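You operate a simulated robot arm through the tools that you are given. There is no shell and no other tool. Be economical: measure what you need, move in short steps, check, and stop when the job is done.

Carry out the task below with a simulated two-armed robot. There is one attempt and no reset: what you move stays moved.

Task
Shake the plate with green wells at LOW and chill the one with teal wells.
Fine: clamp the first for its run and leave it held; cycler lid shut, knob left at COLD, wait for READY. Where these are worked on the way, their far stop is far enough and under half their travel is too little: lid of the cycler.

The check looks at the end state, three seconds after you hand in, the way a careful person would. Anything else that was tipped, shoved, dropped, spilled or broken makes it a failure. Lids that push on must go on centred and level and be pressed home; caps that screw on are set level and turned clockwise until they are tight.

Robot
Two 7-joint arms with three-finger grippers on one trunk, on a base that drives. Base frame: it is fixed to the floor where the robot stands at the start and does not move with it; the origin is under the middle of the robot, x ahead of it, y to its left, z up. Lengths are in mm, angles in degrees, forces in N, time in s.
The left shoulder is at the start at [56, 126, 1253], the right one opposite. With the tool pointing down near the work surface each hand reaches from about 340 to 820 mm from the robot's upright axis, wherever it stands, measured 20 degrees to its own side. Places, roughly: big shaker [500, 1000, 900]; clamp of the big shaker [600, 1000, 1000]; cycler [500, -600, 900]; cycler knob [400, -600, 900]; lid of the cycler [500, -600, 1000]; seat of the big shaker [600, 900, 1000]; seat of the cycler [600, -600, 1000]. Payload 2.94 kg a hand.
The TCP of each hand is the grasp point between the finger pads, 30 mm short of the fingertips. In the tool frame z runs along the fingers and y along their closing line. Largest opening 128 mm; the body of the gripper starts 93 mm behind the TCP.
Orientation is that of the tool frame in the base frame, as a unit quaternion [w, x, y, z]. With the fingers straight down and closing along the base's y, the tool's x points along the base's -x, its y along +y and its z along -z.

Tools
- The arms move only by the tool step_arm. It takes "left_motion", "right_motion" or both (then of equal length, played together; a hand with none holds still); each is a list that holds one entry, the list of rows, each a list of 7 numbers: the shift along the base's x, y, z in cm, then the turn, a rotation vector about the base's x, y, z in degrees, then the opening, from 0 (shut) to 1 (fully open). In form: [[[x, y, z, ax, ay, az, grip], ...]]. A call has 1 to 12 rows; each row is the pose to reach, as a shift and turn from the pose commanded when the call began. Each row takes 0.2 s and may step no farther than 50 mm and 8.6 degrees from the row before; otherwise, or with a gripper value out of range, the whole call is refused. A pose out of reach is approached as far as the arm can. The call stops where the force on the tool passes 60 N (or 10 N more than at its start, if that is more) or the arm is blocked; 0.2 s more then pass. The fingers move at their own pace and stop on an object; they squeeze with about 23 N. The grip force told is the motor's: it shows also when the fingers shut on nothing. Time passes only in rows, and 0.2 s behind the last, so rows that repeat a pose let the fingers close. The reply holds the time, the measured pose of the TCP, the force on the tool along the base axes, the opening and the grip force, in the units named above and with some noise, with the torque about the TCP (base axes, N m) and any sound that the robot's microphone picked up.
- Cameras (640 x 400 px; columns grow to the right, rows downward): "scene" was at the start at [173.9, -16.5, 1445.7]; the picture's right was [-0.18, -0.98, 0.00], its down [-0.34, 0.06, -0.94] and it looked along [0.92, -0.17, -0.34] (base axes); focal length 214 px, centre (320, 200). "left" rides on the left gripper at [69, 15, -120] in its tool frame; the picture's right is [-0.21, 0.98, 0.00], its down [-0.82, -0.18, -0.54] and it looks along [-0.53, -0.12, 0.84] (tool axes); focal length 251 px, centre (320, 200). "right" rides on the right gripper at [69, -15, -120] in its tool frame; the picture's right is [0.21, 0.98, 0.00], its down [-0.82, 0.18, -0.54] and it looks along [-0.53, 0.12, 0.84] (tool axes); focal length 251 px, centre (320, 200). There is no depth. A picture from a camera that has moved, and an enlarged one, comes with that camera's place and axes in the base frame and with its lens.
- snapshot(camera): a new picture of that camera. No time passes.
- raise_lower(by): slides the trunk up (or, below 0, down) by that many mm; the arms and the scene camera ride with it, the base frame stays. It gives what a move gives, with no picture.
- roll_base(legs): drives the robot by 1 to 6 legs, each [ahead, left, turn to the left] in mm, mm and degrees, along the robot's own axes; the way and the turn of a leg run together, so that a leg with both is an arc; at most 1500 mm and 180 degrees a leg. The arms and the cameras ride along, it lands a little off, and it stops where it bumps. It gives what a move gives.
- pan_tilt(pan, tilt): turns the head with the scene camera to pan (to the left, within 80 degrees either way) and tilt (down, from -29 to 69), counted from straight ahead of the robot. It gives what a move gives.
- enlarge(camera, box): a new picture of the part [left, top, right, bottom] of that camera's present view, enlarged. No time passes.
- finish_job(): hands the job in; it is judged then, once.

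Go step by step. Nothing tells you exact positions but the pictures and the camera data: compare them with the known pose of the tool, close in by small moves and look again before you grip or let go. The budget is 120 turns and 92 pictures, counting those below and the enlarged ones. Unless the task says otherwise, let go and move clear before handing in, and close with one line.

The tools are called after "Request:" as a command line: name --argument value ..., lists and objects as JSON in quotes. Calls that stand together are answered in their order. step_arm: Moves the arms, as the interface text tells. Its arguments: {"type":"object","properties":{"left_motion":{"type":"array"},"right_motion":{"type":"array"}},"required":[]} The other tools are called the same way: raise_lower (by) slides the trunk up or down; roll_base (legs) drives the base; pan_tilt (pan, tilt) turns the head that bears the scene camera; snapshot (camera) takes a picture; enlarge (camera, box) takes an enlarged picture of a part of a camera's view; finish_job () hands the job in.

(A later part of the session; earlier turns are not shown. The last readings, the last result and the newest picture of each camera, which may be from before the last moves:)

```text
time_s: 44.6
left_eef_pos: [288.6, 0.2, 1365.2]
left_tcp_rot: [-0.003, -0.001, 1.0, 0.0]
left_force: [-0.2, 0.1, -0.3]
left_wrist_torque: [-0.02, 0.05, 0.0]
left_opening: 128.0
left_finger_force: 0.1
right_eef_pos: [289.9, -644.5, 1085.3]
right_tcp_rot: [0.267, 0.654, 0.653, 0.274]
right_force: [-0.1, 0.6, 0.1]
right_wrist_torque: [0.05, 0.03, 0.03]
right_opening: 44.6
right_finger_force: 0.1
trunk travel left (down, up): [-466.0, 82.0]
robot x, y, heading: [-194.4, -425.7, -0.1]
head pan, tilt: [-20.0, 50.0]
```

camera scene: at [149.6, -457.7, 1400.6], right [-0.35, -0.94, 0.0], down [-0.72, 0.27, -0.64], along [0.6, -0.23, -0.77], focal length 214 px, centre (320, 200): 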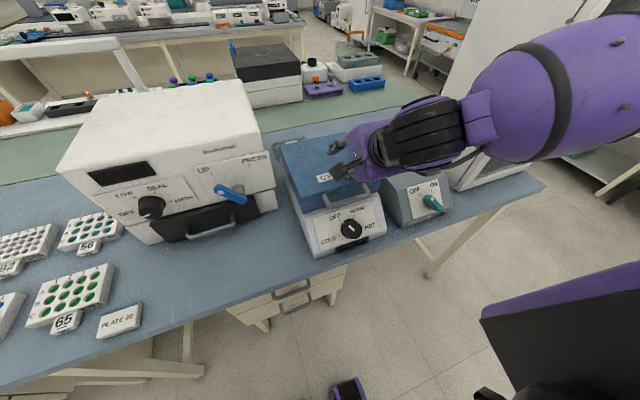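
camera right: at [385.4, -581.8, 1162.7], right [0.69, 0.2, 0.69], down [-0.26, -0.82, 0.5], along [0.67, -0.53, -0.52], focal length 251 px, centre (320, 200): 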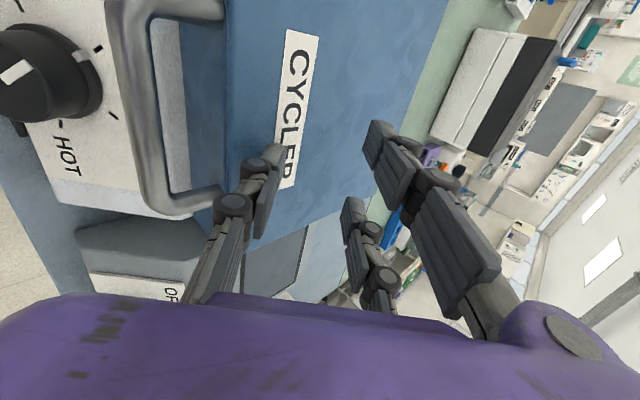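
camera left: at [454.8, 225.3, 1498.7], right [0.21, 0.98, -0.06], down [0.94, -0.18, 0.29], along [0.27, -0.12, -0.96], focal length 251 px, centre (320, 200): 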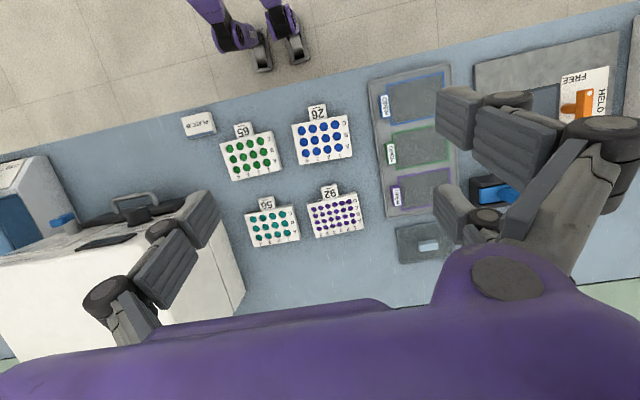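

Request:
step_arm --right_motion '[[[3.4, 0.4, -0.4, 0, 0, 0, 0.35], [6.8, 0.8, -0.8, 0, 0, 0, 0.35], [6.8, 0.8, -0.8, 0, 0, 0, 0.35]]]'

Request:
snapshot --camera "right"

Request:
enlarge --camera "scene" --box '[280, 90, 440, 190]'

```text
time_s: 45.4
left_eef_pos: [285.2, -0.1, 1366.3]
left_tcp_rot: [-0.001, 0.0, 1.0, 0.0]
left_force: [-0.8, -0.5, 0.3]
left_wrist_torque: [0.0, -0.02, 0.0]
left_opening: 127.9
left_finger_force: 0.0
right_eef_pos: [356.6, -636.9, 1078.2]
right_tcp_rot: [0.267, 0.654, 0.653, 0.274]
right_force: [-1.1, -0.1, -0.2]
right_wrist_torque: [0.0, 0.0, 0.03]
right_opening: 45.0
right_finger_force: 0.0
trunk travel left (down, up): [-466.0, 82.0]
robot x, y, heading: [-199.1, -427.6, -0.1]
head pan, tilt: [-20.0, 50.0]
```

```text
62 pictures are left
camera right: at [260.1, -567.2, 1154.1], right [0.69, 0.21, 0.69], down [-0.25, -0.83, 0.5], along [0.68, -0.52, -0.52], focal length 251 px, centre (320, 200)
```

right: 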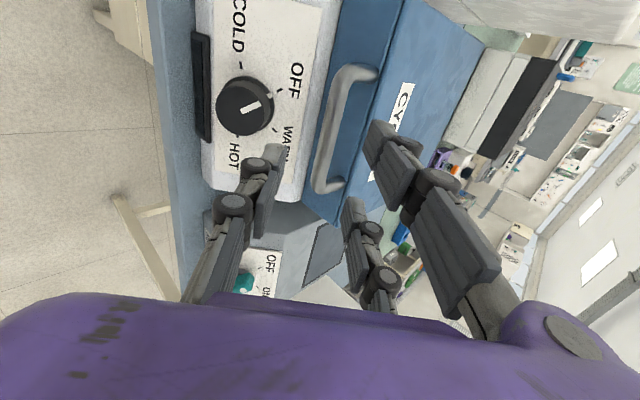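

```text
4.00 times, centred on (360, 140) of scene
camera zoom: at [-45.5, -455.5, 1400.4], right [-0.34, -0.94, 0.0], down [-0.72, 0.26, -0.64], along [0.6, -0.22, -0.77], focal length 858 px, centre (160, 440)
```

zoom: 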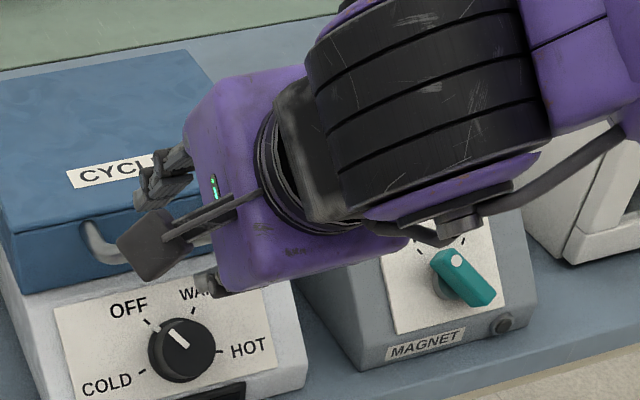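

The bar is about 80 mm ahead along the tool. I'll advance 50 mm with a small upward correction and look again.

Request:
step_arm --right_motion '[[[1.9, 0.2, -1.1, 0, 0, 0, 0.35], [3.9, 0.4, -3.1, 0, 0, 0, 0.35], [3.9, 0.4, -3.1, 0, 0, 0, 0.35]]]'

Request:
snapshot --camera "right"

Request:
enlarge --camera "scene" --box '[280, 110, 440, 210]'

```text
time_s: 46.2
left_eef_pos: [285.5, 0.9, 1365.7]
left_tcp_rot: [0.0, 0.0, 1.0, 0.001]
left_force: [0.1, -0.4, -0.5]
left_wrist_torque: [-0.02, -0.04, 0.03]
left_opening: 128.0
left_finger_force: 0.1
right_eef_pos: [396.0, -630.2, 1046.2]
right_tcp_rot: [0.267, 0.653, 0.653, 0.275]
right_force: [0.6, 0.4, 0.7]
right_wrist_torque: [-0.01, -0.01, -0.04]
right_opening: 45.0
right_finger_force: 0.1
trunk travel left (down, up): [-466.0, 82.0]
robot x, y, heading: [-199.4, -428.7, 0.0]
head pan, tilt: [-20.0, 50.0]
```

```text
60 pictures are left
camera right: at [300.9, -562.3, 1122.1], right [0.69, 0.21, 0.69], down [-0.25, -0.83, 0.5], along [0.68, -0.52, -0.52], focal length 251 px, centre (320, 200)
```

right: 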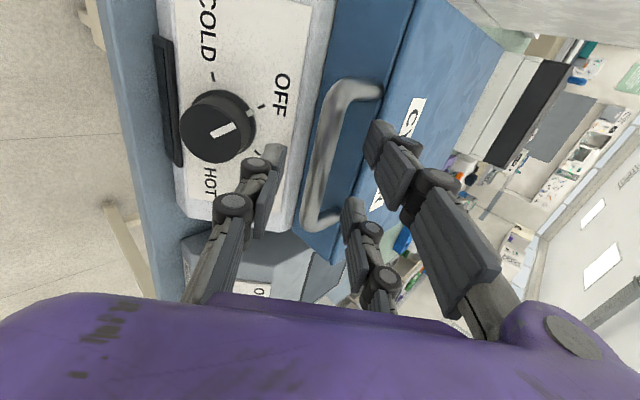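

```text
4.00 times, centred on (360, 160) of scene
camera zoom: at [-44.8, -455.3, 1400.3], right [-0.34, -0.94, 0.0], down [-0.72, 0.26, -0.64], along [0.6, -0.22, -0.77], focal length 858 px, centre (160, 360)
```

zoom: 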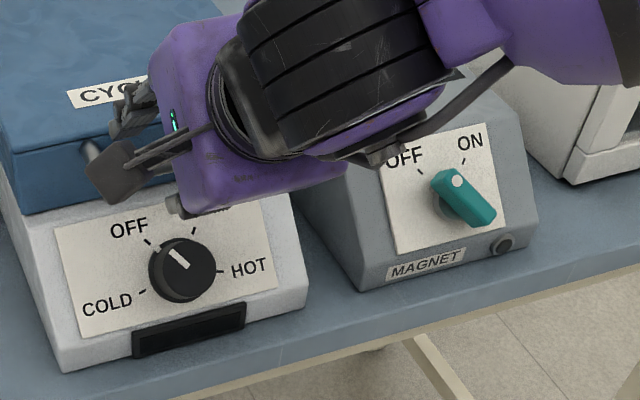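

The bar lies between the fingertips. I'll advance 18 mm more and close gently to feel for it.

Request:
step_arm --right_motion '[[[0.6, 0, -0.6, 0, 0, 0, 0.35], [1.3, 0, -1.3, 0, 0, 0, 0.35], [1.3, 0, -1.3, 0, 0, 0, 0.2], [1.3, 0, -1.3, 0, 0, 0, 0.1], [1.3, 0, -1.3, 0, 0, 0, 0.05], [1.3, 0, -1.3, 0, 0, 0, 0.05]]]'

```text
time_s: 47.6
left_eef_pos: [288.4, 1.5, 1366.4]
left_tcp_rot: [-0.002, -0.001, 1.0, 0.0]
left_force: [0.8, -0.5, 1.1]
left_wrist_torque: [0.02, 0.01, -0.02]
left_opening: 127.6
left_finger_force: 0.0
right_eef_pos: [410.5, -632.5, 1034.3]
right_tcp_rot: [0.268, 0.653, 0.653, 0.275]
right_force: [4.1, -2.8, 3.7]
right_wrist_torque: [-1.2, -0.12, 1.07]
right_opening: 13.2
right_finger_force: 40.0
trunk travel left (down, up): [-466.0, 82.0]
robot x, y, heading: [-197.9, -431.3, 0.1]
head pan, tilt: [-20.0, 50.0]
```

I have the bar, 13 mm thick. I'll loosen to a cage and lift along the lid's arc to about 40°.

Request:
step_arm --right_motion '[[[0, 0, 0, 0, 0, 0, 0.14], [0.1, 0, 1.9, 0, 0, 0, 0.14], [0.5, 0, 3.8, 0, 0, 0, 0.14], [1.0, 0, 5.6, 0, 0, 0, 0.14], [1.6, 0, 7.4, 0, 0, 0, 0.14], [2.3, 0, 9.2, 0, 0, 0, 0.14], [3.2, 0, 10.9, 0, 0, 0, 0.14], [4.1, 0, 12.5, 0, 0, 0, 0.14], [5.2, 0, 14.1, 0, 0, 0, 0.14], [6.4, 0, 15.6, 0, 0, 0, 0.14], [7.6, 0, 17.0, 0, 0, 0, 0.14]]]'

Request:
snapshot --camera "scene"

```text
time_s: 50.0
left_eef_pos: [287.4, 1.5, 1364.8]
left_tcp_rot: [-0.002, -0.001, 1.0, 0.0]
left_force: [0.2, -0.9, 0.5]
left_wrist_torque: [-0.02, 0.01, 0.02]
left_opening: 128.5
left_finger_force: 0.0
right_eef_pos: [485.2, -631.9, 1205.2]
right_tcp_rot: [0.267, 0.653, 0.654, 0.274]
right_force: [-1.2, 0.4, 0.1]
right_wrist_torque: [0.03, 0.05, 0.02]
right_opening: 18.0
right_finger_force: 0.0
trunk travel left (down, up): [-466.0, 82.0]
robot x, y, heading: [-198.4, -427.5, -0.1]
head pan, tilt: [-20.0, 50.0]
```

```text
58 pictures are left
camera scene: at [-55.1, -476.2, 1400.8], right [-0.61, -0.79, 0.0], down [-0.6, 0.47, -0.65], along [0.51, -0.4, -0.76], focal length 214 px, centre (320, 200)
```

scene: 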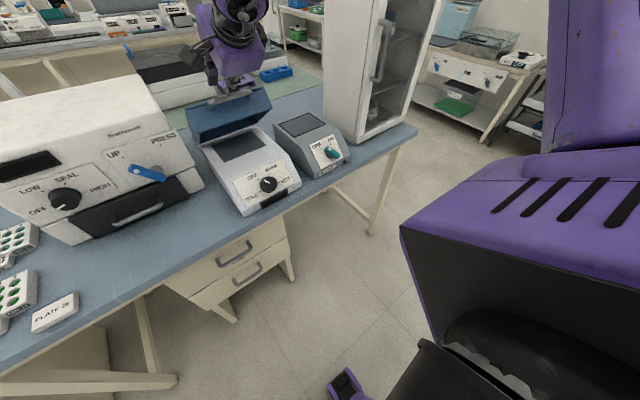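

Request:
enlarge --camera "scene" --box '[160, 50, 340, 220]'

Request:
snapshot --camera "right"

```text
2.35 times, centred on (250, 135) of scene
camera zoom: at [-55.1, -476.2, 1400.8], right [-0.61, -0.79, 0.0], down [-0.6, 0.47, -0.65], along [0.51, -0.4, -0.76], focal length 505 px, centre (485, 353)
```

zoom: 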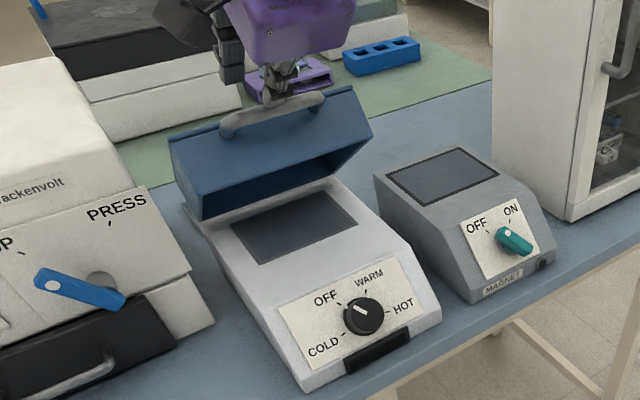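

```text
56 pictures are left
camera right: at [389.1, -563.4, 1280.3], right [0.69, 0.21, 0.69], down [-0.25, -0.83, 0.5], along [0.68, -0.52, -0.52], focal length 251 px, centre (320, 200)
```

right: 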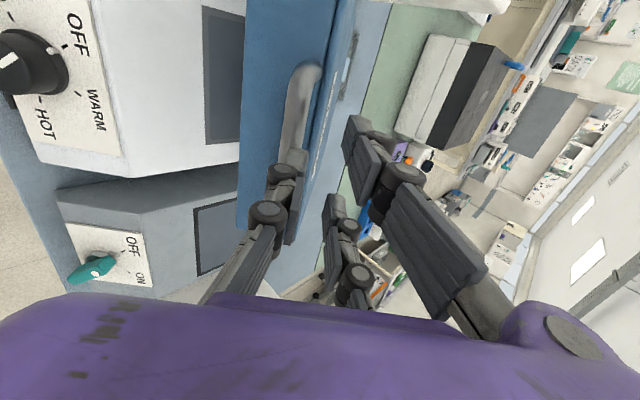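

The lid is about 45° open and the seat pad is visible. I'll carry on along the arc.

Request:
step_arm --right_motion '[[[1.4, 0, 1.3, 0, 0, 0, 0.14], [2.8, 0, 2.5, 0, 0, 0, 0.14], [4.4, 0, 3.6, 0, 0, 0, 0.14], [6.0, 0, 4.6, 0, 0, 0, 0.14], [7.7, 0, 5.5, 0, 0, 0, 0.14], [9.4, 0, 6.3, 0, 0, 0, 0.14]]]'

Request:
enlarge --camera "scene" --box '[160, 50, 340, 220]'

```text
time_s: 51.4
left_eef_pos: [285.3, 1.7, 1367.0]
left_tcp_rot: [-0.001, 0.0, 1.0, 0.001]
left_force: [-0.5, 1.2, -0.4]
left_wrist_torque: [0.0, -0.03, -0.01]
left_opening: 128.1
left_finger_force: 0.0
right_eef_pos: [561.0, -633.2, 1259.1]
right_tcp_rot: [0.267, 0.654, 0.653, 0.274]
right_force: [0.1, 0.1, 0.2]
right_wrist_torque: [-0.01, 0.02, 0.02]
right_opening: 17.8
right_finger_force: 0.0
right hand out of reach, approached as far as the arm can: row 6
trunk travel left (down, up): [-466.0, 82.0]
robot x, y, heading: [-198.7, -431.4, -0.1]
head pan, tilt: [-20.0, 50.0]
```

```text
2.35 times, centred on (250, 135) of scene
camera zoom: at [-44.8, -454.9, 1400.3], right [-0.34, -0.94, 0.0], down [-0.72, 0.26, -0.64], along [0.6, -0.22, -0.77], focal length 505 px, centre (485, 353)
```

zoom: 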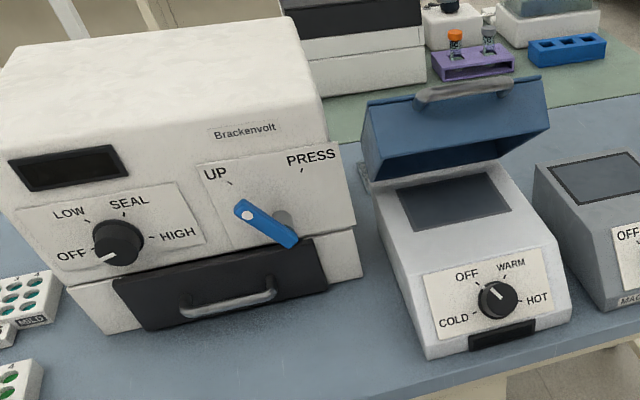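

The lid stays by itself at about 45°, and my hand slipped off because the real radius is shorter. I'll bring the closed fingers round under the bar and push it further open.

Request:
step_arm --right_motion '[[[-4, 0, 0, 0, 0, 0, 0], [-8, 0, 0, 0, 0, 0, 0], [-12, 0, 0, 0, 0, 0, 0], [-16, 0, -1, 0, 0, 0, 0], [-16, 0, -5, 0, 0, 0, 0], [-13.5, 0, -8, 0, 0, 0, 0], [-11, 0, -10.5, 0, 0, 0, 0], [-9, 0, -12.5, 0, 0, 0, 0], [-9, 0, -12.5, 0, 0, 0, 0]]]'

Request:
snapshot --camera "right"

Request:
enlarge --camera "scene" --box '[230, 50, 410, 220]'

```text
time_s: 53.4
left_eef_pos: [287.0, 1.9, 1366.0]
left_tcp_rot: [0.0, -0.001, 1.0, 0.0]
left_force: [0.1, -0.2, -0.7]
left_wrist_torque: [-0.01, -0.03, 0.01]
left_opening: 127.7
left_finger_force: 0.0
right_eef_pos: [471.1, -634.0, 1135.0]
right_tcp_rot: [0.267, 0.654, 0.653, 0.273]
right_force: [-0.7, 1.2, 1.0]
right_wrist_torque: [0.0, 0.02, -0.01]
right_opening: 0.1
right_finger_force: 2.7
trunk travel left (down, up): [-466.0, 82.0]
robot x, y, heading: [-200.2, -429.1, -0.0]
head pan, tilt: [-20.0, 50.0]
```

```text
54 pictures are left
camera right: at [375.7, -565.2, 1209.3], right [0.69, 0.21, 0.69], down [-0.25, -0.83, 0.5], along [0.68, -0.52, -0.52], focal length 251 px, centre (320, 200)
```

right: 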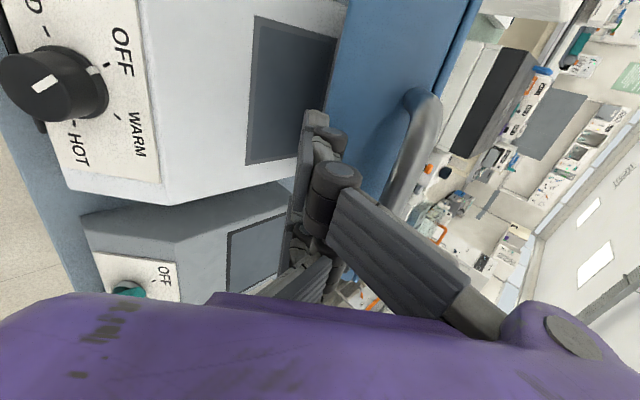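

```text
2.35 times, centred on (320, 135) of scene
camera zoom: at [-51.6, -469.9, 1401.4], right [-0.54, -0.84, 0.0], down [-0.64, 0.4, -0.65], along [0.55, -0.35, -0.76], focal length 505 px, centre (320, 353)
```

zoom: 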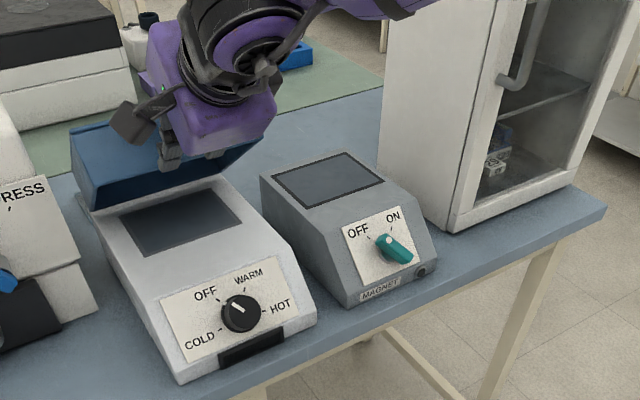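

The fingers are under the bar and lid. I'll push up and back.

Request:
step_arm --right_motion '[[[1.5, 0, 1.5, 0, 0, 0, 0], [3, 0, 3, 0, 0, 0, 0], [4.7, 0, 4.4, 0, 0, 0, 0], [6.5, 0, 5.5, 0, 0, 0, 0], [8.4, 0, 6.4, 0, 0, 0, 0], [10.3, 0, 7.1, 0, 0, 0, 0], [12.2, 0, 7.6, 0, 0, 0, 0], [14, 0, 8, 0, 0, 0, 0]]]'

Request:
snapshot --camera "right"

Request:
snapshot --camera "scene"

```text
time_s: 55.2
left_eef_pos: [287.4, 0.4, 1366.8]
left_tcp_rot: [-0.002, 0.0, 1.0, -0.001]
left_force: [0.5, -0.5, -1.1]
left_wrist_torque: [0.01, 0.07, 0.04]
left_opening: 127.8
left_finger_force: 0.1
right_eef_pos: [580.4, -655.4, 1209.7]
right_tcp_rot: [0.268, 0.653, 0.653, 0.276]
right_force: [1.4, 0.3, -0.2]
right_wrist_torque: [0.02, -0.01, 0.01]
right_opening: 0.3
right_finger_force: 3.1
right hand out of reach, approached as far as the arm can: row 6, 7, 8
trunk travel left (down, up): [-466.0, 82.0]
robot x, y, heading: [-200.2, -431.0, 0.1]
head pan, tilt: [-20.0, 50.0]
```

```text
52 pictures are left
camera right: at [484.3, -587.0, 1284.5], right [0.69, 0.21, 0.69], down [-0.25, -0.83, 0.5], along [0.68, -0.52, -0.52], focal length 251 px, centre (320, 200)
```

right: 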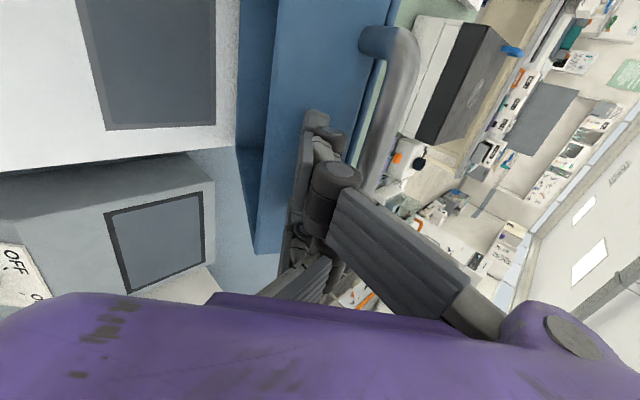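

```text
51 pictures are left
camera scene: at [-43.4, -455.6, 1400.2], right [-0.34, -0.94, 0.0], down [-0.72, 0.26, -0.64], along [0.6, -0.22, -0.77], focal length 214 px, centre (320, 200)
```

scene: 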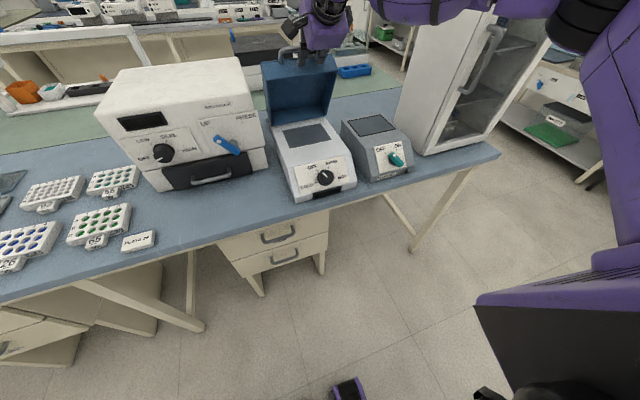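

The lid is now about 80° open. I'll withdraw the hand, put it upright, and check the seat.

Request:
step_arm --right_motion '[[[-3, 0, 0, 0, 0, 0, 0], [-7, 0, 0.5, 0, 0, 0, 0], [-11, 0, 1, 0, 0, 0, 0], [-15, 0, 2, 0, 0, 0, 0], [-19, 0, 3, 0, 5, 0, 0], [-23, 0, 4, 0, 13, 0, 0], [-25, 0, 5, 0, 21, 0, 0], [-27, 0, 6, 0, 29, 0, 0], [-28, 0, 7, 0, 37, 0, 0.4], [-28, 0, 8, 0, 45, 0, 0.8], [-28, 0, 8, 0, 45, 0, 1]]]'

Request:
enlarge --camera "scene" --box '[230, 40, 390, 210]'

```text
time_s: 57.6
left_eef_pos: [286.0, 1.1, 1366.2]
left_tcp_rot: [-0.001, -0.001, 1.0, 0.0]
left_force: [-0.4, 0.1, -0.5]
left_wrist_torque: [0.04, -0.01, -0.03]
left_opening: 127.9
left_finger_force: 0.0
right_eef_pos: [296.3, -651.7, 1288.0]
right_tcp_rot: [-0.004, 0.708, 0.707, 0.002]
right_force: [-0.2, 0.0, 0.2]
right_wrist_torque: [0.02, -0.01, -0.02]
right_opening: 77.1
right_finger_force: 0.2
trunk travel left (down, up): [-466.0, 82.0]
robot x, y, heading: [-201.5, -426.5, 0.1]
head pan, tilt: [-20.0, 50.0]
```

```text
2.35 times, centred on (310, 125) of scene
camera zoom: at [-44.9, -455.3, 1400.3], right [-0.34, -0.94, 0.0], down [-0.72, 0.26, -0.64], along [0.6, -0.22, -0.77], focal length 505 px, centre (344, 376)
```

zoom: 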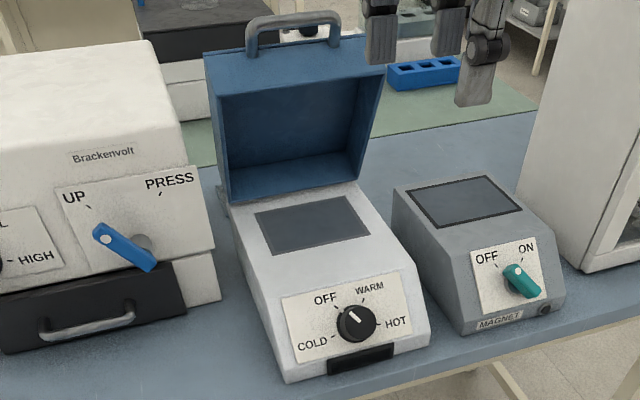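

The seat is a plate-sized pad oriented like the plates on the bench. Next I drive left and forward to pick up teal plate 56 with the right hand.

Request:
roll_base --legs '[[0, 640, 0], [200, 0, 0]]'

Request:
pan_tilt --pan -15 --tilt 50

Request:
snapshot --camera "scene"

```text
time_s: 64.9
left_eef_pos: [489.1, 638.1, 1367.0]
left_tcp_rot: [-0.001, 0.001, 1.0, -0.001]
left_force: [-0.8, 0.3, -0.1]
left_wrist_torque: [-0.01, -0.02, -0.02]
left_opening: 128.2
left_finger_force: 0.1
right_eef_pos: [496.8, -15.9, 1289.7]
right_tcp_rot: [-0.003, 0.71, 0.704, 0.003]
right_force: [0.2, 0.0, 0.1]
right_wrist_torque: [0.01, -0.06, 0.0]
right_opening: 128.3
right_finger_force: 0.0
trunk travel left (down, up): [-466.0, 82.0]
robot x, y, heading: [2.3, 210.6, -0.4]
head pan, tilt: [-20.0, 50.0]
```

```text
time_s: 65.5
left_eef_pos: [488.2, 638.5, 1366.8]
left_tcp_rot: [-0.002, 0.001, 1.0, 0.0]
left_force: [0.2, 0.5, -0.8]
left_wrist_torque: [0.02, 0.03, 0.0]
left_opening: 128.1
left_finger_force: 0.1
right_eef_pos: [498.9, -15.2, 1287.4]
right_tcp_rot: [-0.003, 0.71, 0.704, 0.002]
right_force: [-0.5, -0.7, 0.4]
right_wrist_torque: [-0.02, 0.01, -0.03]
right_opening: 128.3
right_finger_force: 0.0
trunk travel left (down, up): [-466.0, 82.0]
robot x, y, heading: [-1.7, 212.3, -0.3]
head pan, tilt: [-15.0, 50.0]
```

```text
49 pictures are left
camera scene: at [158.9, 189.3, 1400.1], right [-0.26, -0.96, 0.0], down [-0.74, 0.2, -0.64], along [0.62, -0.17, -0.77], focal length 214 px, centre (320, 200)
```

scene: 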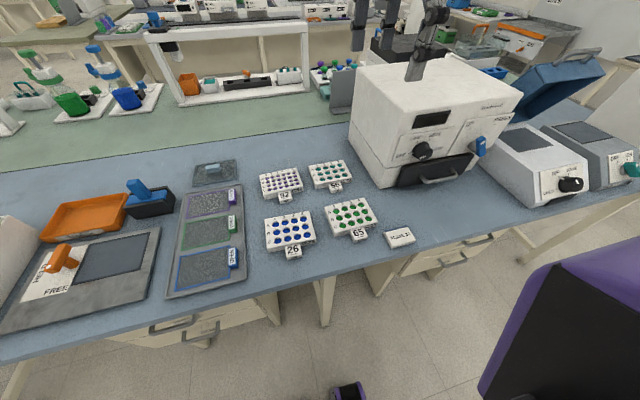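

Teal plate 56 is at about (657, 15). I'll lower the trunk 200 mm and bring the right hand over it.

Request:
raise_lower --by -200

Request:
step_arm --right_motion '[[[2.5, 2, 0, 0, 0, 0, 1], [5, 4, 0, 0, 0, 0, 1], [7.5, 6, 0, 0, 0, 0, 1], [10, 7.5, 0, 0, 0, 0, 1], [12.5, 8.5, 0, 0, 0, 0, 1], [15, 9, 0, 0, 0, 0, 1], [15, 9, 0, 0, 0, 0, 1]]]'

Request:
snapshot --camera "right"

```text
time_s: 67.7
left_eef_pos: [536.4, 637.6, 1082.4]
left_tcp_rot: [-0.1, 0.002, 0.995, -0.001]
left_force: [-0.2, -0.7, -0.4]
left_wrist_torque: [-0.03, 0.01, 0.03]
left_opening: 128.1
left_finger_force: 0.1
right_eef_pos: [497.4, -14.6, 1088.4]
right_tcp_rot: [-0.003, 0.709, 0.705, 0.002]
right_force: [0.0, -0.5, -0.2]
right_wrist_torque: [-0.01, -0.01, 0.02]
right_opening: 128.0
right_finger_force: 0.0
trunk travel left (down, up): [-266.0, 282.0]
robot x, y, heading: [1.1, 210.8, -0.2]
head pan, tilt: [-15.0, 50.0]
```

```text
time_s: 69.3
left_eef_pos: [538.3, 637.4, 1082.6]
left_tcp_rot: [-0.1, 0.002, 0.995, -0.001]
left_force: [0.5, 0.2, 0.2]
left_wrist_torque: [-0.03, 0.0, -0.01]
left_opening: 127.8
left_finger_force: 0.0
right_eef_pos: [589.9, 55.4, 1087.1]
right_tcp_rot: [-0.002, 0.71, 0.704, 0.003]
right_force: [-0.3, -1.0, -0.3]
right_wrist_torque: [0.03, -0.02, 0.0]
right_opening: 128.1
right_finger_force: 0.0
right hand out of reach, approached as far as the arm can: row 4, 5, 6, 7
trunk travel left (down, up): [-266.0, 282.0]
robot x, y, heading: [-2.4, 209.9, -0.2]
head pan, tilt: [-15.0, 50.0]
```

```text
48 pictures are left
camera right: at [575.9, 123.6, 1209.2], right [0.98, 0.21, 0.0], down [0.17, -0.83, 0.53], along [0.11, -0.52, -0.85], focal length 251 px, centre (320, 200)
```

right: 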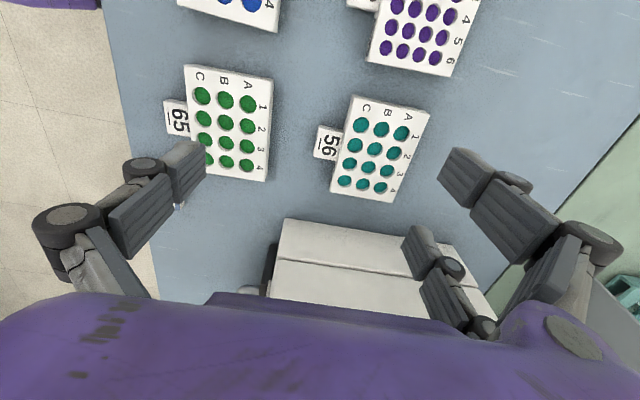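

Plate 56 spans x 626–720 and y -44 to 85, with its tag at y 2–45 on the near side. I'll grip across x at y ≈ -14, beside the tag, so I position the hand above that first.

Request:
raise_lower --by 60

Request:
step_arm --right_motion '[[[1, -3, 0, 0, 0, 0, 1], [2, -6, 0, 0, 0, 0, 1], [2.5, -8.9, 0, 0, 0, 0, 1], [2.5, -8.9, 0, 0, 0, 0, 1]]]'

```text
time_s: 70.3
left_eef_pos: [537.7, 637.3, 1140.1]
left_tcp_rot: [-0.102, 0.0, 0.995, -0.001]
left_force: [0.1, 0.8, 0.1]
left_wrist_torque: [-0.03, 0.04, 0.01]
left_opening: 128.1
left_finger_force: 0.1
right_eef_pos: [581.2, 52.7, 1170.1]
right_tcp_rot: [0.013, 0.71, 0.704, 0.021]
right_force: [0.0, 0.1, 0.0]
right_wrist_torque: [0.03, 0.0, 0.01]
right_opening: 127.7
right_finger_force: 0.0
trunk travel left (down, up): [-326.0, 222.0]
robot x, y, heading: [1.8, 208.4, -0.3]
head pan, tilt: [-15.0, 50.0]
```

```text
time_s: 71.3
left_eef_pos: [538.0, 637.8, 1140.6]
left_tcp_rot: [-0.1, 0.002, 0.995, -0.001]
left_force: [0.1, 0.0, 0.4]
left_wrist_torque: [0.01, 0.01, 0.02]
left_opening: 128.0
left_finger_force: 0.0
right_eef_pos: [603.9, -35.6, 1170.8]
right_tcp_rot: [0.014, 0.71, 0.704, 0.02]
right_force: [0.7, 0.6, -0.2]
right_wrist_torque: [-0.03, 0.0, -0.02]
right_opening: 127.8
right_finger_force: 0.0
trunk travel left (down, up): [-326.0, 222.0]
robot x, y, heading: [5.0, 211.1, -0.0]
head pan, tilt: [-15.0, 50.0]
```

Request:
step_arm --right_motion '[[[2, 0.7, -3, 0, 1, 0, 1], [4, 1.4, -6, 0, 2, 0, 1], [5.5, 1.9, -9, 0, 2.8, 0, 1], [6.8, 2.2, -12, 0, 2.8, 0, 1], [6.8, 2.2, -12, 0, 2.8, 0, 1]]]'

Request:
snapshot --camera "right"

Request:
snapshot --camera "scene"

```text
time_s: 72.5
left_eef_pos: [538.2, 636.9, 1140.8]
left_tcp_rot: [-0.101, 0.002, 0.995, 0.0]
left_force: [-0.4, -0.5, -0.8]
left_wrist_torque: [0.0, -0.01, -0.01]
left_opening: 127.9
left_finger_force: 0.0
right_eef_pos: [664.6, -35.9, 1048.6]
right_tcp_rot: [-0.003, 0.71, 0.704, 0.004]
right_force: [0.5, -0.1, -0.4]
right_wrist_torque: [0.0, -0.02, 0.05]
right_opening: 127.9
right_finger_force: 0.1
right hand out of reach, approached as far as the arm can: row 3, 4, 5
trunk travel left (down, up): [-326.0, 222.0]
robot x, y, heading: [1.8, 208.5, -0.2]
head pan, tilt: [-15.0, 50.0]
```

```text
47 pictures are left
camera right: at [650.0, 32.4, 1170.2], right [0.98, 0.2, 0.0], down [0.17, -0.83, 0.53], along [0.11, -0.52, -0.85], focal length 251 px, centre (320, 200)
```

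right: 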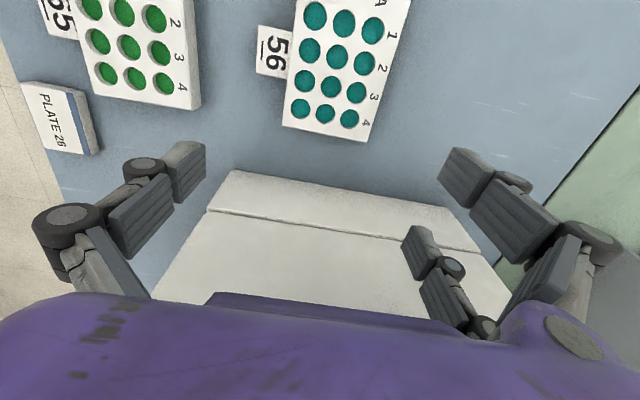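

```text
46 pictures are left
camera scene: at [209.5, 195.3, 1255.3], right [-0.18, -0.98, 0.0], down [-0.72, 0.13, -0.68], along [0.67, -0.12, -0.73], focal length 214 px, centre (320, 200)
```

scene: 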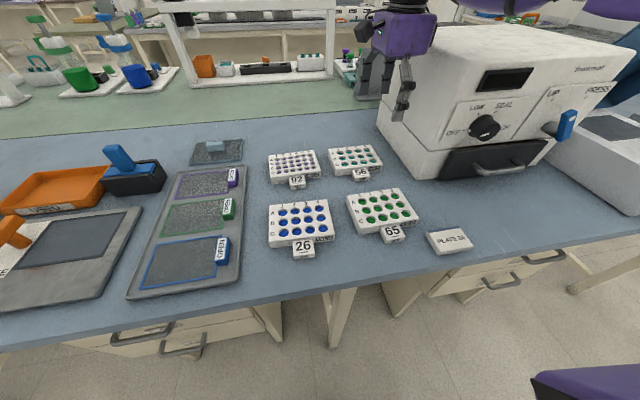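

The reach limit is toward my left, so I'll shift the base 90 mm left to put the plate more to the hand's own side.

Request:
roll_base --legs '[[0, 90, 0.3]]'

Request:
step_arm --right_motion '[[[0, -3, 0, 0, 0, 0, 1], [0.3, -6, 0, 0, 0, 0, 1], [0.5, -7, -1, 0, 0, 0, 1], [0.5, -7, -1, 0, 0, 0, 1]]]'

Request:
snapshot --camera "right"

```text
time_s: 74.0
left_eef_pos: [533.9, 729.1, 1141.2]
left_tcp_rot: [-0.101, -0.002, 0.995, -0.001]
left_force: [0.7, 0.0, 0.0]
left_wrist_torque: [0.0, 0.01, 0.03]
left_opening: 128.2
left_finger_force: 0.0
right_eef_pos: [666.6, 57.8, 1049.1]
right_tcp_rot: [-0.003, 0.708, 0.706, 0.004]
right_force: [0.8, -0.6, -0.2]
right_wrist_torque: [0.01, 0.02, 0.0]
right_opening: 128.1
right_finger_force: 0.1
trunk travel left (down, up): [-326.0, 222.0]
robot x, y, heading: [1.2, 293.5, 0.4]
head pan, tilt: [-15.0, 50.0]
```

```text
time_s: 75.0
left_eef_pos: [534.1, 729.6, 1141.5]
left_tcp_rot: [-0.101, -0.002, 0.995, -0.001]
left_force: [0.2, 0.1, -0.4]
left_wrist_torque: [-0.01, 0.02, -0.01]
left_opening: 128.1
left_finger_force: 0.1
right_eef_pos: [671.5, -12.9, 1039.5]
right_tcp_rot: [-0.003, 0.708, 0.706, 0.004]
right_force: [-0.4, 0.9, -0.9]
right_wrist_torque: [-0.02, 0.0, -0.03]
right_opening: 128.2
right_finger_force: 0.1
trunk travel left (down, up): [-326.0, 222.0]
robot x, y, heading: [3.3, 298.3, 0.2]
head pan, tilt: [-15.0, 50.0]
```

```text
45 pictures are left
camera right: at [655.7, 55.2, 1160.7], right [0.98, 0.21, 0.0], down [0.18, -0.83, 0.53], along [0.12, -0.52, -0.85], focal length 251 px, centre (320, 200)
```

right: 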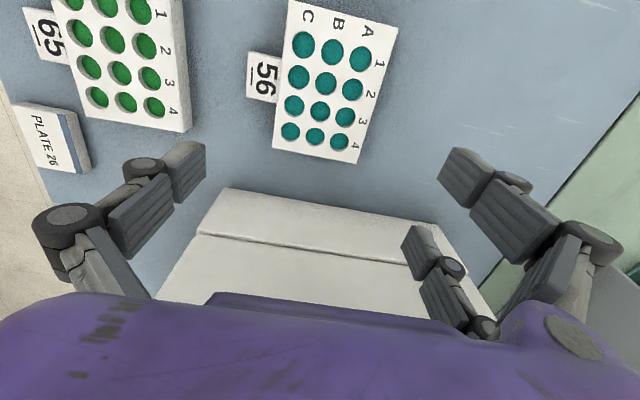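

The plate centre is about (675, 16), yawed 1.5°, and the free edge runs up to y ≈ -2. I'll descend at y = -16 with the fingers open.

Request:
step_arm --right_motion '[[[0.4, -0.3, -3, 0, 0, 1.5, 1], [0.4, -0.3, -6, 0, 0, 1.5, 1], [0.4, -0.3, -8, 0, 0, 1.5, 1], [0.4, -0.3, -9, 0, 0, 1.5, 1], [0.4, -0.3, -9, 0, 0, 1.5, 1]]]'

Request:
snapshot --camera "right"

Request:
enlarge --camera "scene" --box '[300, 60, 480, 200]'

```text
time_s: 76.2
left_eef_pos: [533.5, 729.2, 1140.5]
left_tcp_rot: [-0.1, -0.002, 0.995, -0.002]
left_force: [1.0, 0.0, -0.1]
left_wrist_torque: [-0.01, -0.01, 0.02]
left_opening: 128.2
left_finger_force: 0.1
right_eef_pos: [675.6, -14.3, 948.7]
right_tcp_rot: [-0.003, 0.699, 0.715, 0.004]
right_force: [0.5, 0.1, -0.2]
right_wrist_torque: [-0.04, -0.01, 0.01]
right_opening: 127.8
right_finger_force: 0.0
trunk travel left (down, up): [-326.0, 222.0]
robot x, y, heading: [-0.1, 296.4, 0.3]
head pan, tilt: [-15.0, 50.0]
```

```text
44 pictures are left
camera right: at [658.4, 52.8, 1070.1], right [0.97, 0.24, 0.0], down [0.2, -0.82, 0.53], along [0.13, -0.52, -0.85], focal length 251 px, centre (320, 200)
```

right: 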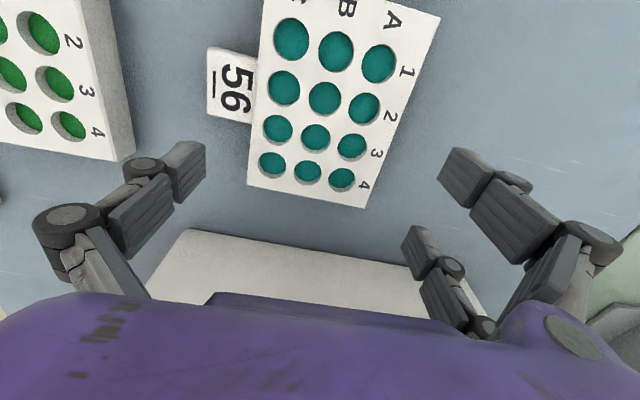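

```text
2.86 times, centred on (390, 130) of scene
camera zoom: at [207.2, 281.2, 1252.4], right [-0.22, -0.97, 0.0], down [-0.74, 0.17, -0.65], along [0.64, -0.14, -0.76], focal length 613 px, centre (120, 400)
```

zoom: 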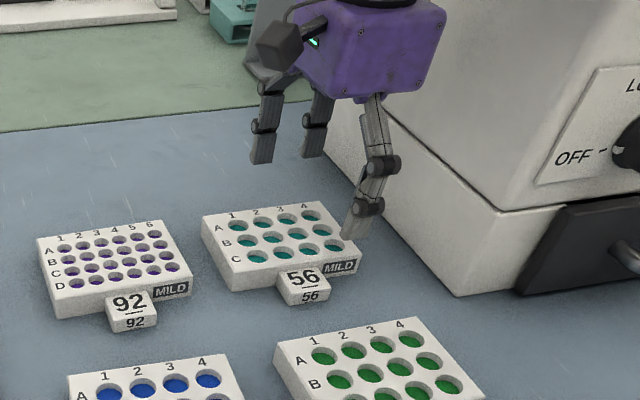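

The tag edge is close to the near finger, so I'll shift to y ≈ -20, lower to TCP z ≈ 903 and close.

Request:
step_arm --right_motion '[[[0, -0.7, 0, 0, 0, 0, 1], [0, -0.7, -2, 0, 0, 0, 1], [0, -0.7, -3.5, 0, 0, 0, 1], [0, -0.7, -4.5, 0, 0, 0, 1], [0, -0.7, -4.5, 0, 0, 0, 1]]]'

Request:
snapshot --camera "right"

```text
time_s: 77.3
left_eef_pos: [534.2, 729.8, 1139.6]
left_tcp_rot: [-0.102, -0.003, 0.995, 0.0]
left_force: [0.6, 0.1, 1.1]
left_wrist_torque: [0.03, -0.05, 0.0]
left_opening: 128.2
left_finger_force: 0.1
right_eef_pos: [674.7, -22.8, 902.9]
right_tcp_rot: [-0.003, 0.699, 0.715, 0.005]
right_force: [0.3, 0.4, -0.3]
right_wrist_torque: [0.0, -0.02, -0.04]
right_opening: 128.1
right_finger_force: 0.0
trunk travel left (down, up): [-326.0, 222.0]
robot x, y, heading: [3.6, 296.6, 0.2]
head pan, tilt: [-15.0, 50.0]
```

```text
42 pictures are left
camera right: at [657.3, 44.7, 1024.2], right [0.97, 0.24, 0.0], down [0.2, -0.82, 0.53], along [0.13, -0.52, -0.85], focal length 251 px, centre (320, 200)
```

right: 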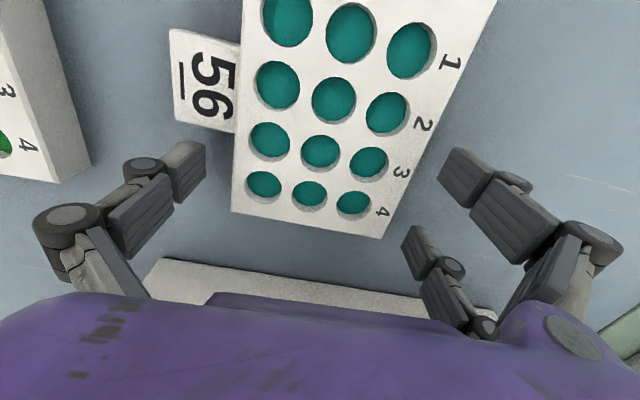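

The near finger clears the tag, so I'll close.

Request:
step_arm --right_motion '[[[0, 0, 0, 0, 0, 0, 0.8], [0, 0, 0, 0, 0, 0, 0.65], [0, 0, 0, 0, 0, 0, 0.5], [0, 0, 0, 0, 0, 0, 0.5], [0, 0, 0, 0, 0, 0, 0.5]]]'

Request:
snapshot --camera "right"

```text
time_s: 78.5
left_eef_pos: [533.2, 730.1, 1142.1]
left_tcp_rot: [-0.101, -0.002, 0.995, -0.001]
left_force: [-0.1, -0.1, 0.6]
left_wrist_torque: [0.01, 0.01, 0.02]
left_opening: 128.0
left_finger_force: 0.1
right_eef_pos: [673.8, -21.9, 903.1]
right_tcp_rot: [-0.003, 0.699, 0.715, 0.005]
right_force: [0.1, 0.3, 1.6]
right_wrist_torque: [0.06, -0.05, -0.07]
right_opening: 93.7
right_finger_force: 23.4
trunk travel left (down, up): [-326.0, 222.0]
robot x, y, heading: [4.1, 297.8, 0.1]
head pan, tilt: [-15.0, 50.0]
```

```text
41 pictures are left
camera right: at [657.3, 44.7, 1024.4], right [0.97, 0.24, 0.0], down [0.2, -0.82, 0.53], along [0.13, -0.52, -0.85], focal length 251 px, centre (320, 200)
```

right: 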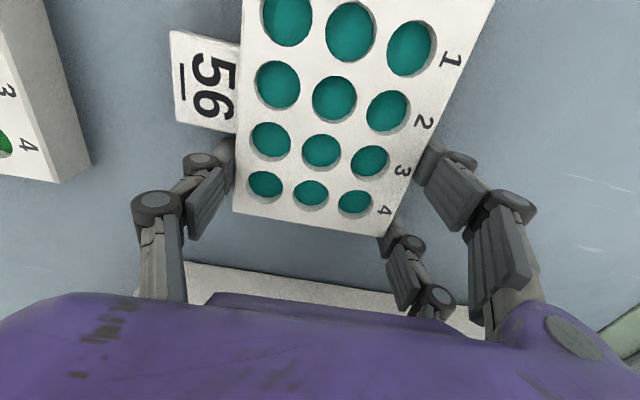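

I've gripped it, 94 mm wide. I'll lift.

Request:
step_arm --right_motion '[[[0, 0, 1, 0, 0, 0, 0.5], [0, 0, 3, 0, 0, 0, 0.5], [0, 0, 6, 0, 0, 0, 0.5], [0, 0, 10, 0, 0, 0, 0.5], [0, 0, 14, 0, 0, 0, 0.5], [0, 0, 14, 0, 0, 0, 0.5]]]'

Request:
snapshot --camera "right"

```text
time_s: 80.0
left_eef_pos: [536.0, 728.9, 1140.8]
left_tcp_rot: [-0.101, -0.002, 0.995, 0.0]
left_force: [0.0, 0.0, -0.3]
left_wrist_torque: [0.0, 0.02, -0.01]
left_opening: 127.5
left_finger_force: 0.1
right_eef_pos: [676.3, -23.7, 1044.0]
right_tcp_rot: [-0.004, 0.699, 0.715, 0.004]
right_force: [0.3, -0.8, -1.5]
right_wrist_torque: [-0.05, -0.03, 0.03]
right_opening: 93.6
right_finger_force: 22.7
trunk travel left (down, up): [-326.0, 222.0]
robot x, y, heading: [-1.5, 297.2, 0.2]
head pan, tilt: [-15.0, 50.0]
```

```text
40 pictures are left
camera right: at [658.4, 44.0, 1165.3], right [0.97, 0.24, 0.0], down [0.2, -0.82, 0.53], along [0.13, -0.52, -0.85], focal length 251 px, centre (320, 200)
```

right: 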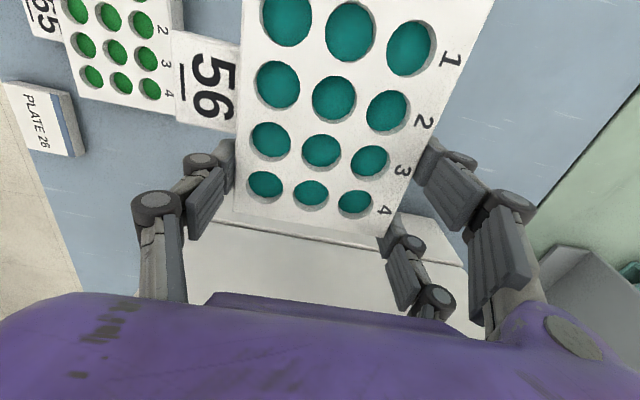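

The plate is level in the hand. I'll pull it toward me, raise the trunk, and drive right to the cycler.

Request:
step_arm --right_motion '[[[-3, -1, 2, 0, 0, 0, 0.5], [-6, -2, 4, 0, 0, 0, 0.5], [-9, -3, 6, 0, 0, 0, 0.5], [-12, -4, 8, 0, 0, 0, 0.5], [-15, -4, 8, 0, 0, 0, 0.5], [-17, -4, 8, 0, 0, 0, 0.5]]]'

Request:
raise_lower --by 120

```text
time_s: 81.3
left_eef_pos: [533.8, 728.3, 1141.3]
left_tcp_rot: [-0.1, -0.002, 0.995, 0.0]
left_force: [-1.2, 1.0, 0.1]
left_wrist_torque: [-0.02, 0.02, 0.02]
left_opening: 128.0
left_finger_force: 0.1
right_eef_pos: [504.7, -63.5, 1125.8]
right_tcp_rot: [-0.003, 0.699, 0.715, 0.004]
right_force: [-0.6, -1.4, -0.1]
right_wrist_torque: [-0.06, 0.02, 0.03]
right_opening: 93.5
right_finger_force: 23.0
trunk travel left (down, up): [-326.0, 222.0]
robot x, y, heading: [3.6, 297.0, 0.2]
head pan, tilt: [-15.0, 50.0]
```

```text
time_s: 82.8
left_eef_pos: [535.7, 729.8, 1260.4]
left_tcp_rot: [-0.102, -0.002, 0.995, 0.0]
left_force: [0.8, 0.2, 0.3]
left_wrist_torque: [0.02, 0.03, 0.01]
left_opening: 127.7
left_finger_force: 0.1
right_eef_pos: [505.3, -62.7, 1243.8]
right_tcp_rot: [-0.003, 0.7, 0.714, 0.004]
right_force: [-0.2, -0.3, -0.6]
right_wrist_torque: [-0.05, 0.01, -0.01]
right_opening: 93.6
right_finger_force: 22.9
trunk travel left (down, up): [-446.0, 102.0]
robot x, y, heading: [1.4, 300.6, 0.1]
head pan, tilt: [-15.0, 50.0]
```

Request:
roll_base --legs '[[-60, 0, 0], [0, -700, 0]]'

Request:
pan_tilt --pan -20 --tilt 45

Request:
snapshot --camera "scene"

Request:
snapshot --camera "right"

```text
time_s: 90.0
left_eef_pos: [478.8, 19.5, 1262.8]
left_tcp_rot: [-0.101, 0.002, 0.995, 0.0]
left_force: [0.3, -0.1, -0.8]
left_wrist_torque: [0.02, 0.01, -0.02]
left_opening: 127.9
left_finger_force: 0.1
right_eef_pos: [441.2, -773.0, 1243.2]
right_tcp_rot: [-0.003, 0.702, 0.712, 0.005]
right_force: [0.0, 0.2, -1.3]
right_wrist_torque: [-0.02, 0.04, -0.02]
right_opening: 93.5
right_finger_force: 22.9
trunk travel left (down, up): [-446.0, 102.0]
robot x, y, heading: [-57.6, -411.6, -0.3]
head pan, tilt: [-15.0, 50.0]
```

```text
time_s: 90.7
left_eef_pos: [479.0, 19.2, 1262.0]
left_tcp_rot: [-0.101, 0.003, 0.995, 0.0]
left_force: [0.2, -0.4, 0.1]
left_wrist_torque: [0.0, -0.04, 0.05]
left_opening: 127.8
left_finger_force: 0.0
right_eef_pos: [442.2, -772.8, 1243.3]
right_tcp_rot: [-0.003, 0.703, 0.711, 0.005]
right_force: [-0.3, -0.4, -1.2]
right_wrist_torque: [-0.03, 0.02, -0.02]
right_opening: 93.6
right_finger_force: 23.0
trunk travel left (down, up): [-446.0, 102.0]
robot x, y, heading: [-59.3, -408.9, -0.5]
head pan, tilt: [-20.0, 45.0]
```

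```text
39 pictures are left
camera scene: at [111.2, -435.6, 1383.5], right [-0.35, -0.94, 0.0], down [-0.66, 0.25, -0.71], along [0.66, -0.24, -0.71], focal length 214 px, centre (320, 200)
```

scene: 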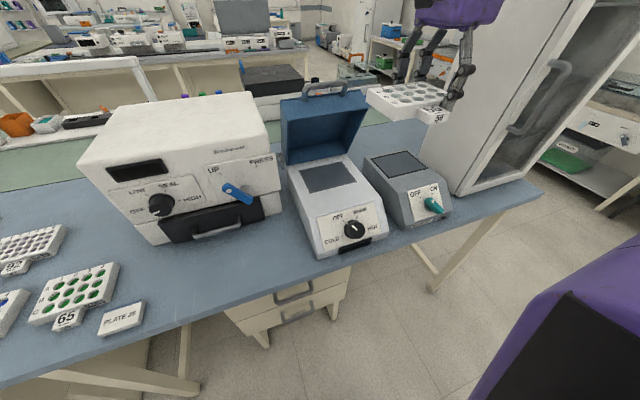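

```text
38 pictures are left
camera right: at [426.0, -704.7, 1365.1], right [0.97, 0.23, 0.0], down [0.19, -0.83, 0.53], along [0.12, -0.52, -0.85], focal length 251 px, centre (320, 200)
```

right: 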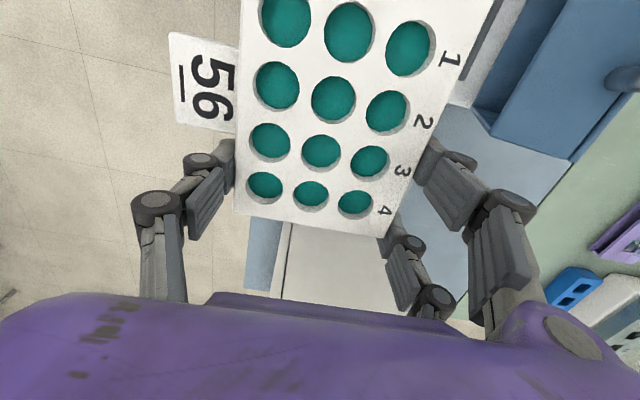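

Request:
enlarge --camera "scene" --box '[270, 70, 430, 270]'

```text
2.00 times, centred on (350, 170) of scene
camera zoom: at [111.2, -435.6, 1383.5], right [-0.35, -0.94, 0.0], down [-0.66, 0.25, -0.71], along [0.66, -0.24, -0.71], focal length 429 px, centre (260, 260)
```

zoom: 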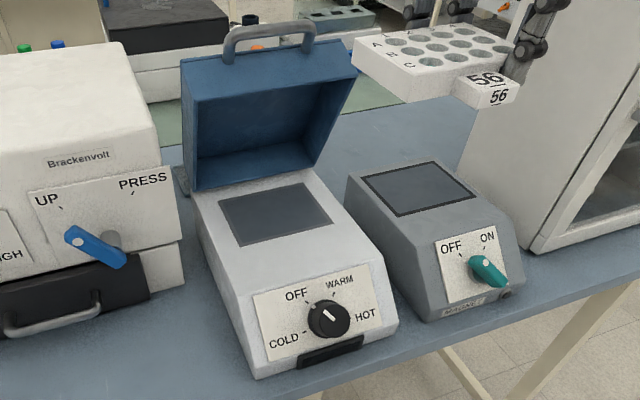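

I take the seat centre at about (548, -618) with its surface near z 1000. In the hand, the plate centre lies 38 mm to the left of the TCP. I'll go over the front of the cycler first, then forward to hover.

Request:
step_arm --right_motion '[[[0, 3.5, -1, 0, 0, -0.5, 0.5], [0, 7, -3, 0, 0, -0.5, 0.5], [0, 10, -6, 0, 0, -0.5, 0.5], [1, 11.7, -10, 0, 0, -0.5, 0.5], [3, 11.7, -13, 0, 0, -0.5, 0.5], [5, 11.7, -15, 0, 0, -0.5, 0.5], [7, 11.7, -15, 0, 0, -0.5, 0.5], [8.5, 11.7, -15, 0, 0, -0.5, 0.5], [8.5, 11.7, -15, 0, 0, -0.5, 0.5]]]'

Request:
enlarge --camera "scene" --box '[250, 50, 450, 250]'

Request:
snapshot --camera "right"

```text
time_s: 92.7
left_eef_pos: [477.9, 19.9, 1261.5]
left_tcp_rot: [-0.102, 0.003, 0.995, 0.0]
left_force: [-0.1, 0.8, 0.6]
left_wrist_torque: [-0.02, 0.01, -0.03]
left_opening: 127.9
left_finger_force: 0.0
right_eef_pos: [528.1, -655.4, 1092.2]
right_tcp_rot: [-0.003, 0.705, 0.709, 0.003]
right_force: [-1.5, 1.1, -3.1]
right_wrist_torque: [-0.13, -0.06, 0.11]
right_opening: 93.2
right_finger_force: 23.4
trunk travel left (down, up): [-446.0, 102.0]
robot x, y, heading: [-58.7, -410.3, -0.3]
head pan, tilt: [-20.0, 45.0]
```

```text
2.00 times, centred on (350, 150) of scene
camera zoom: at [111.5, -434.9, 1383.8], right [-0.34, -0.94, 0.0], down [-0.66, 0.24, -0.71], along [0.67, -0.24, -0.7], focal length 429 px, centre (260, 300)
```

zoom: 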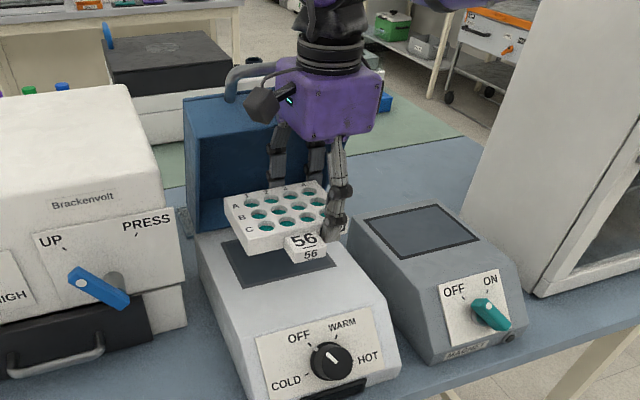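

```text
35 pictures are left
camera right: at [511.5, -587.0, 1214.2], right [0.98, 0.22, 0.0], down [0.18, -0.83, 0.53], along [0.12, -0.52, -0.85], focal length 251 px, centre (320, 200)
```

right: 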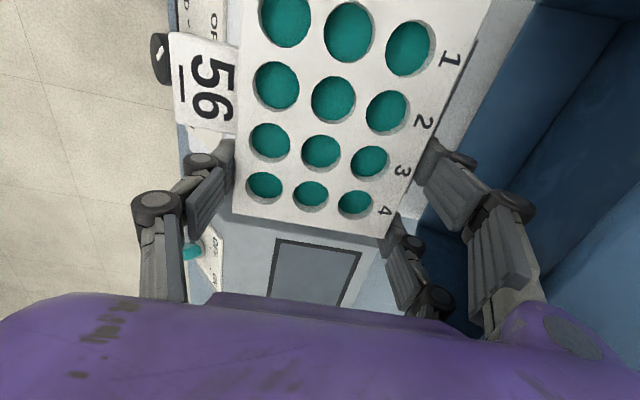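

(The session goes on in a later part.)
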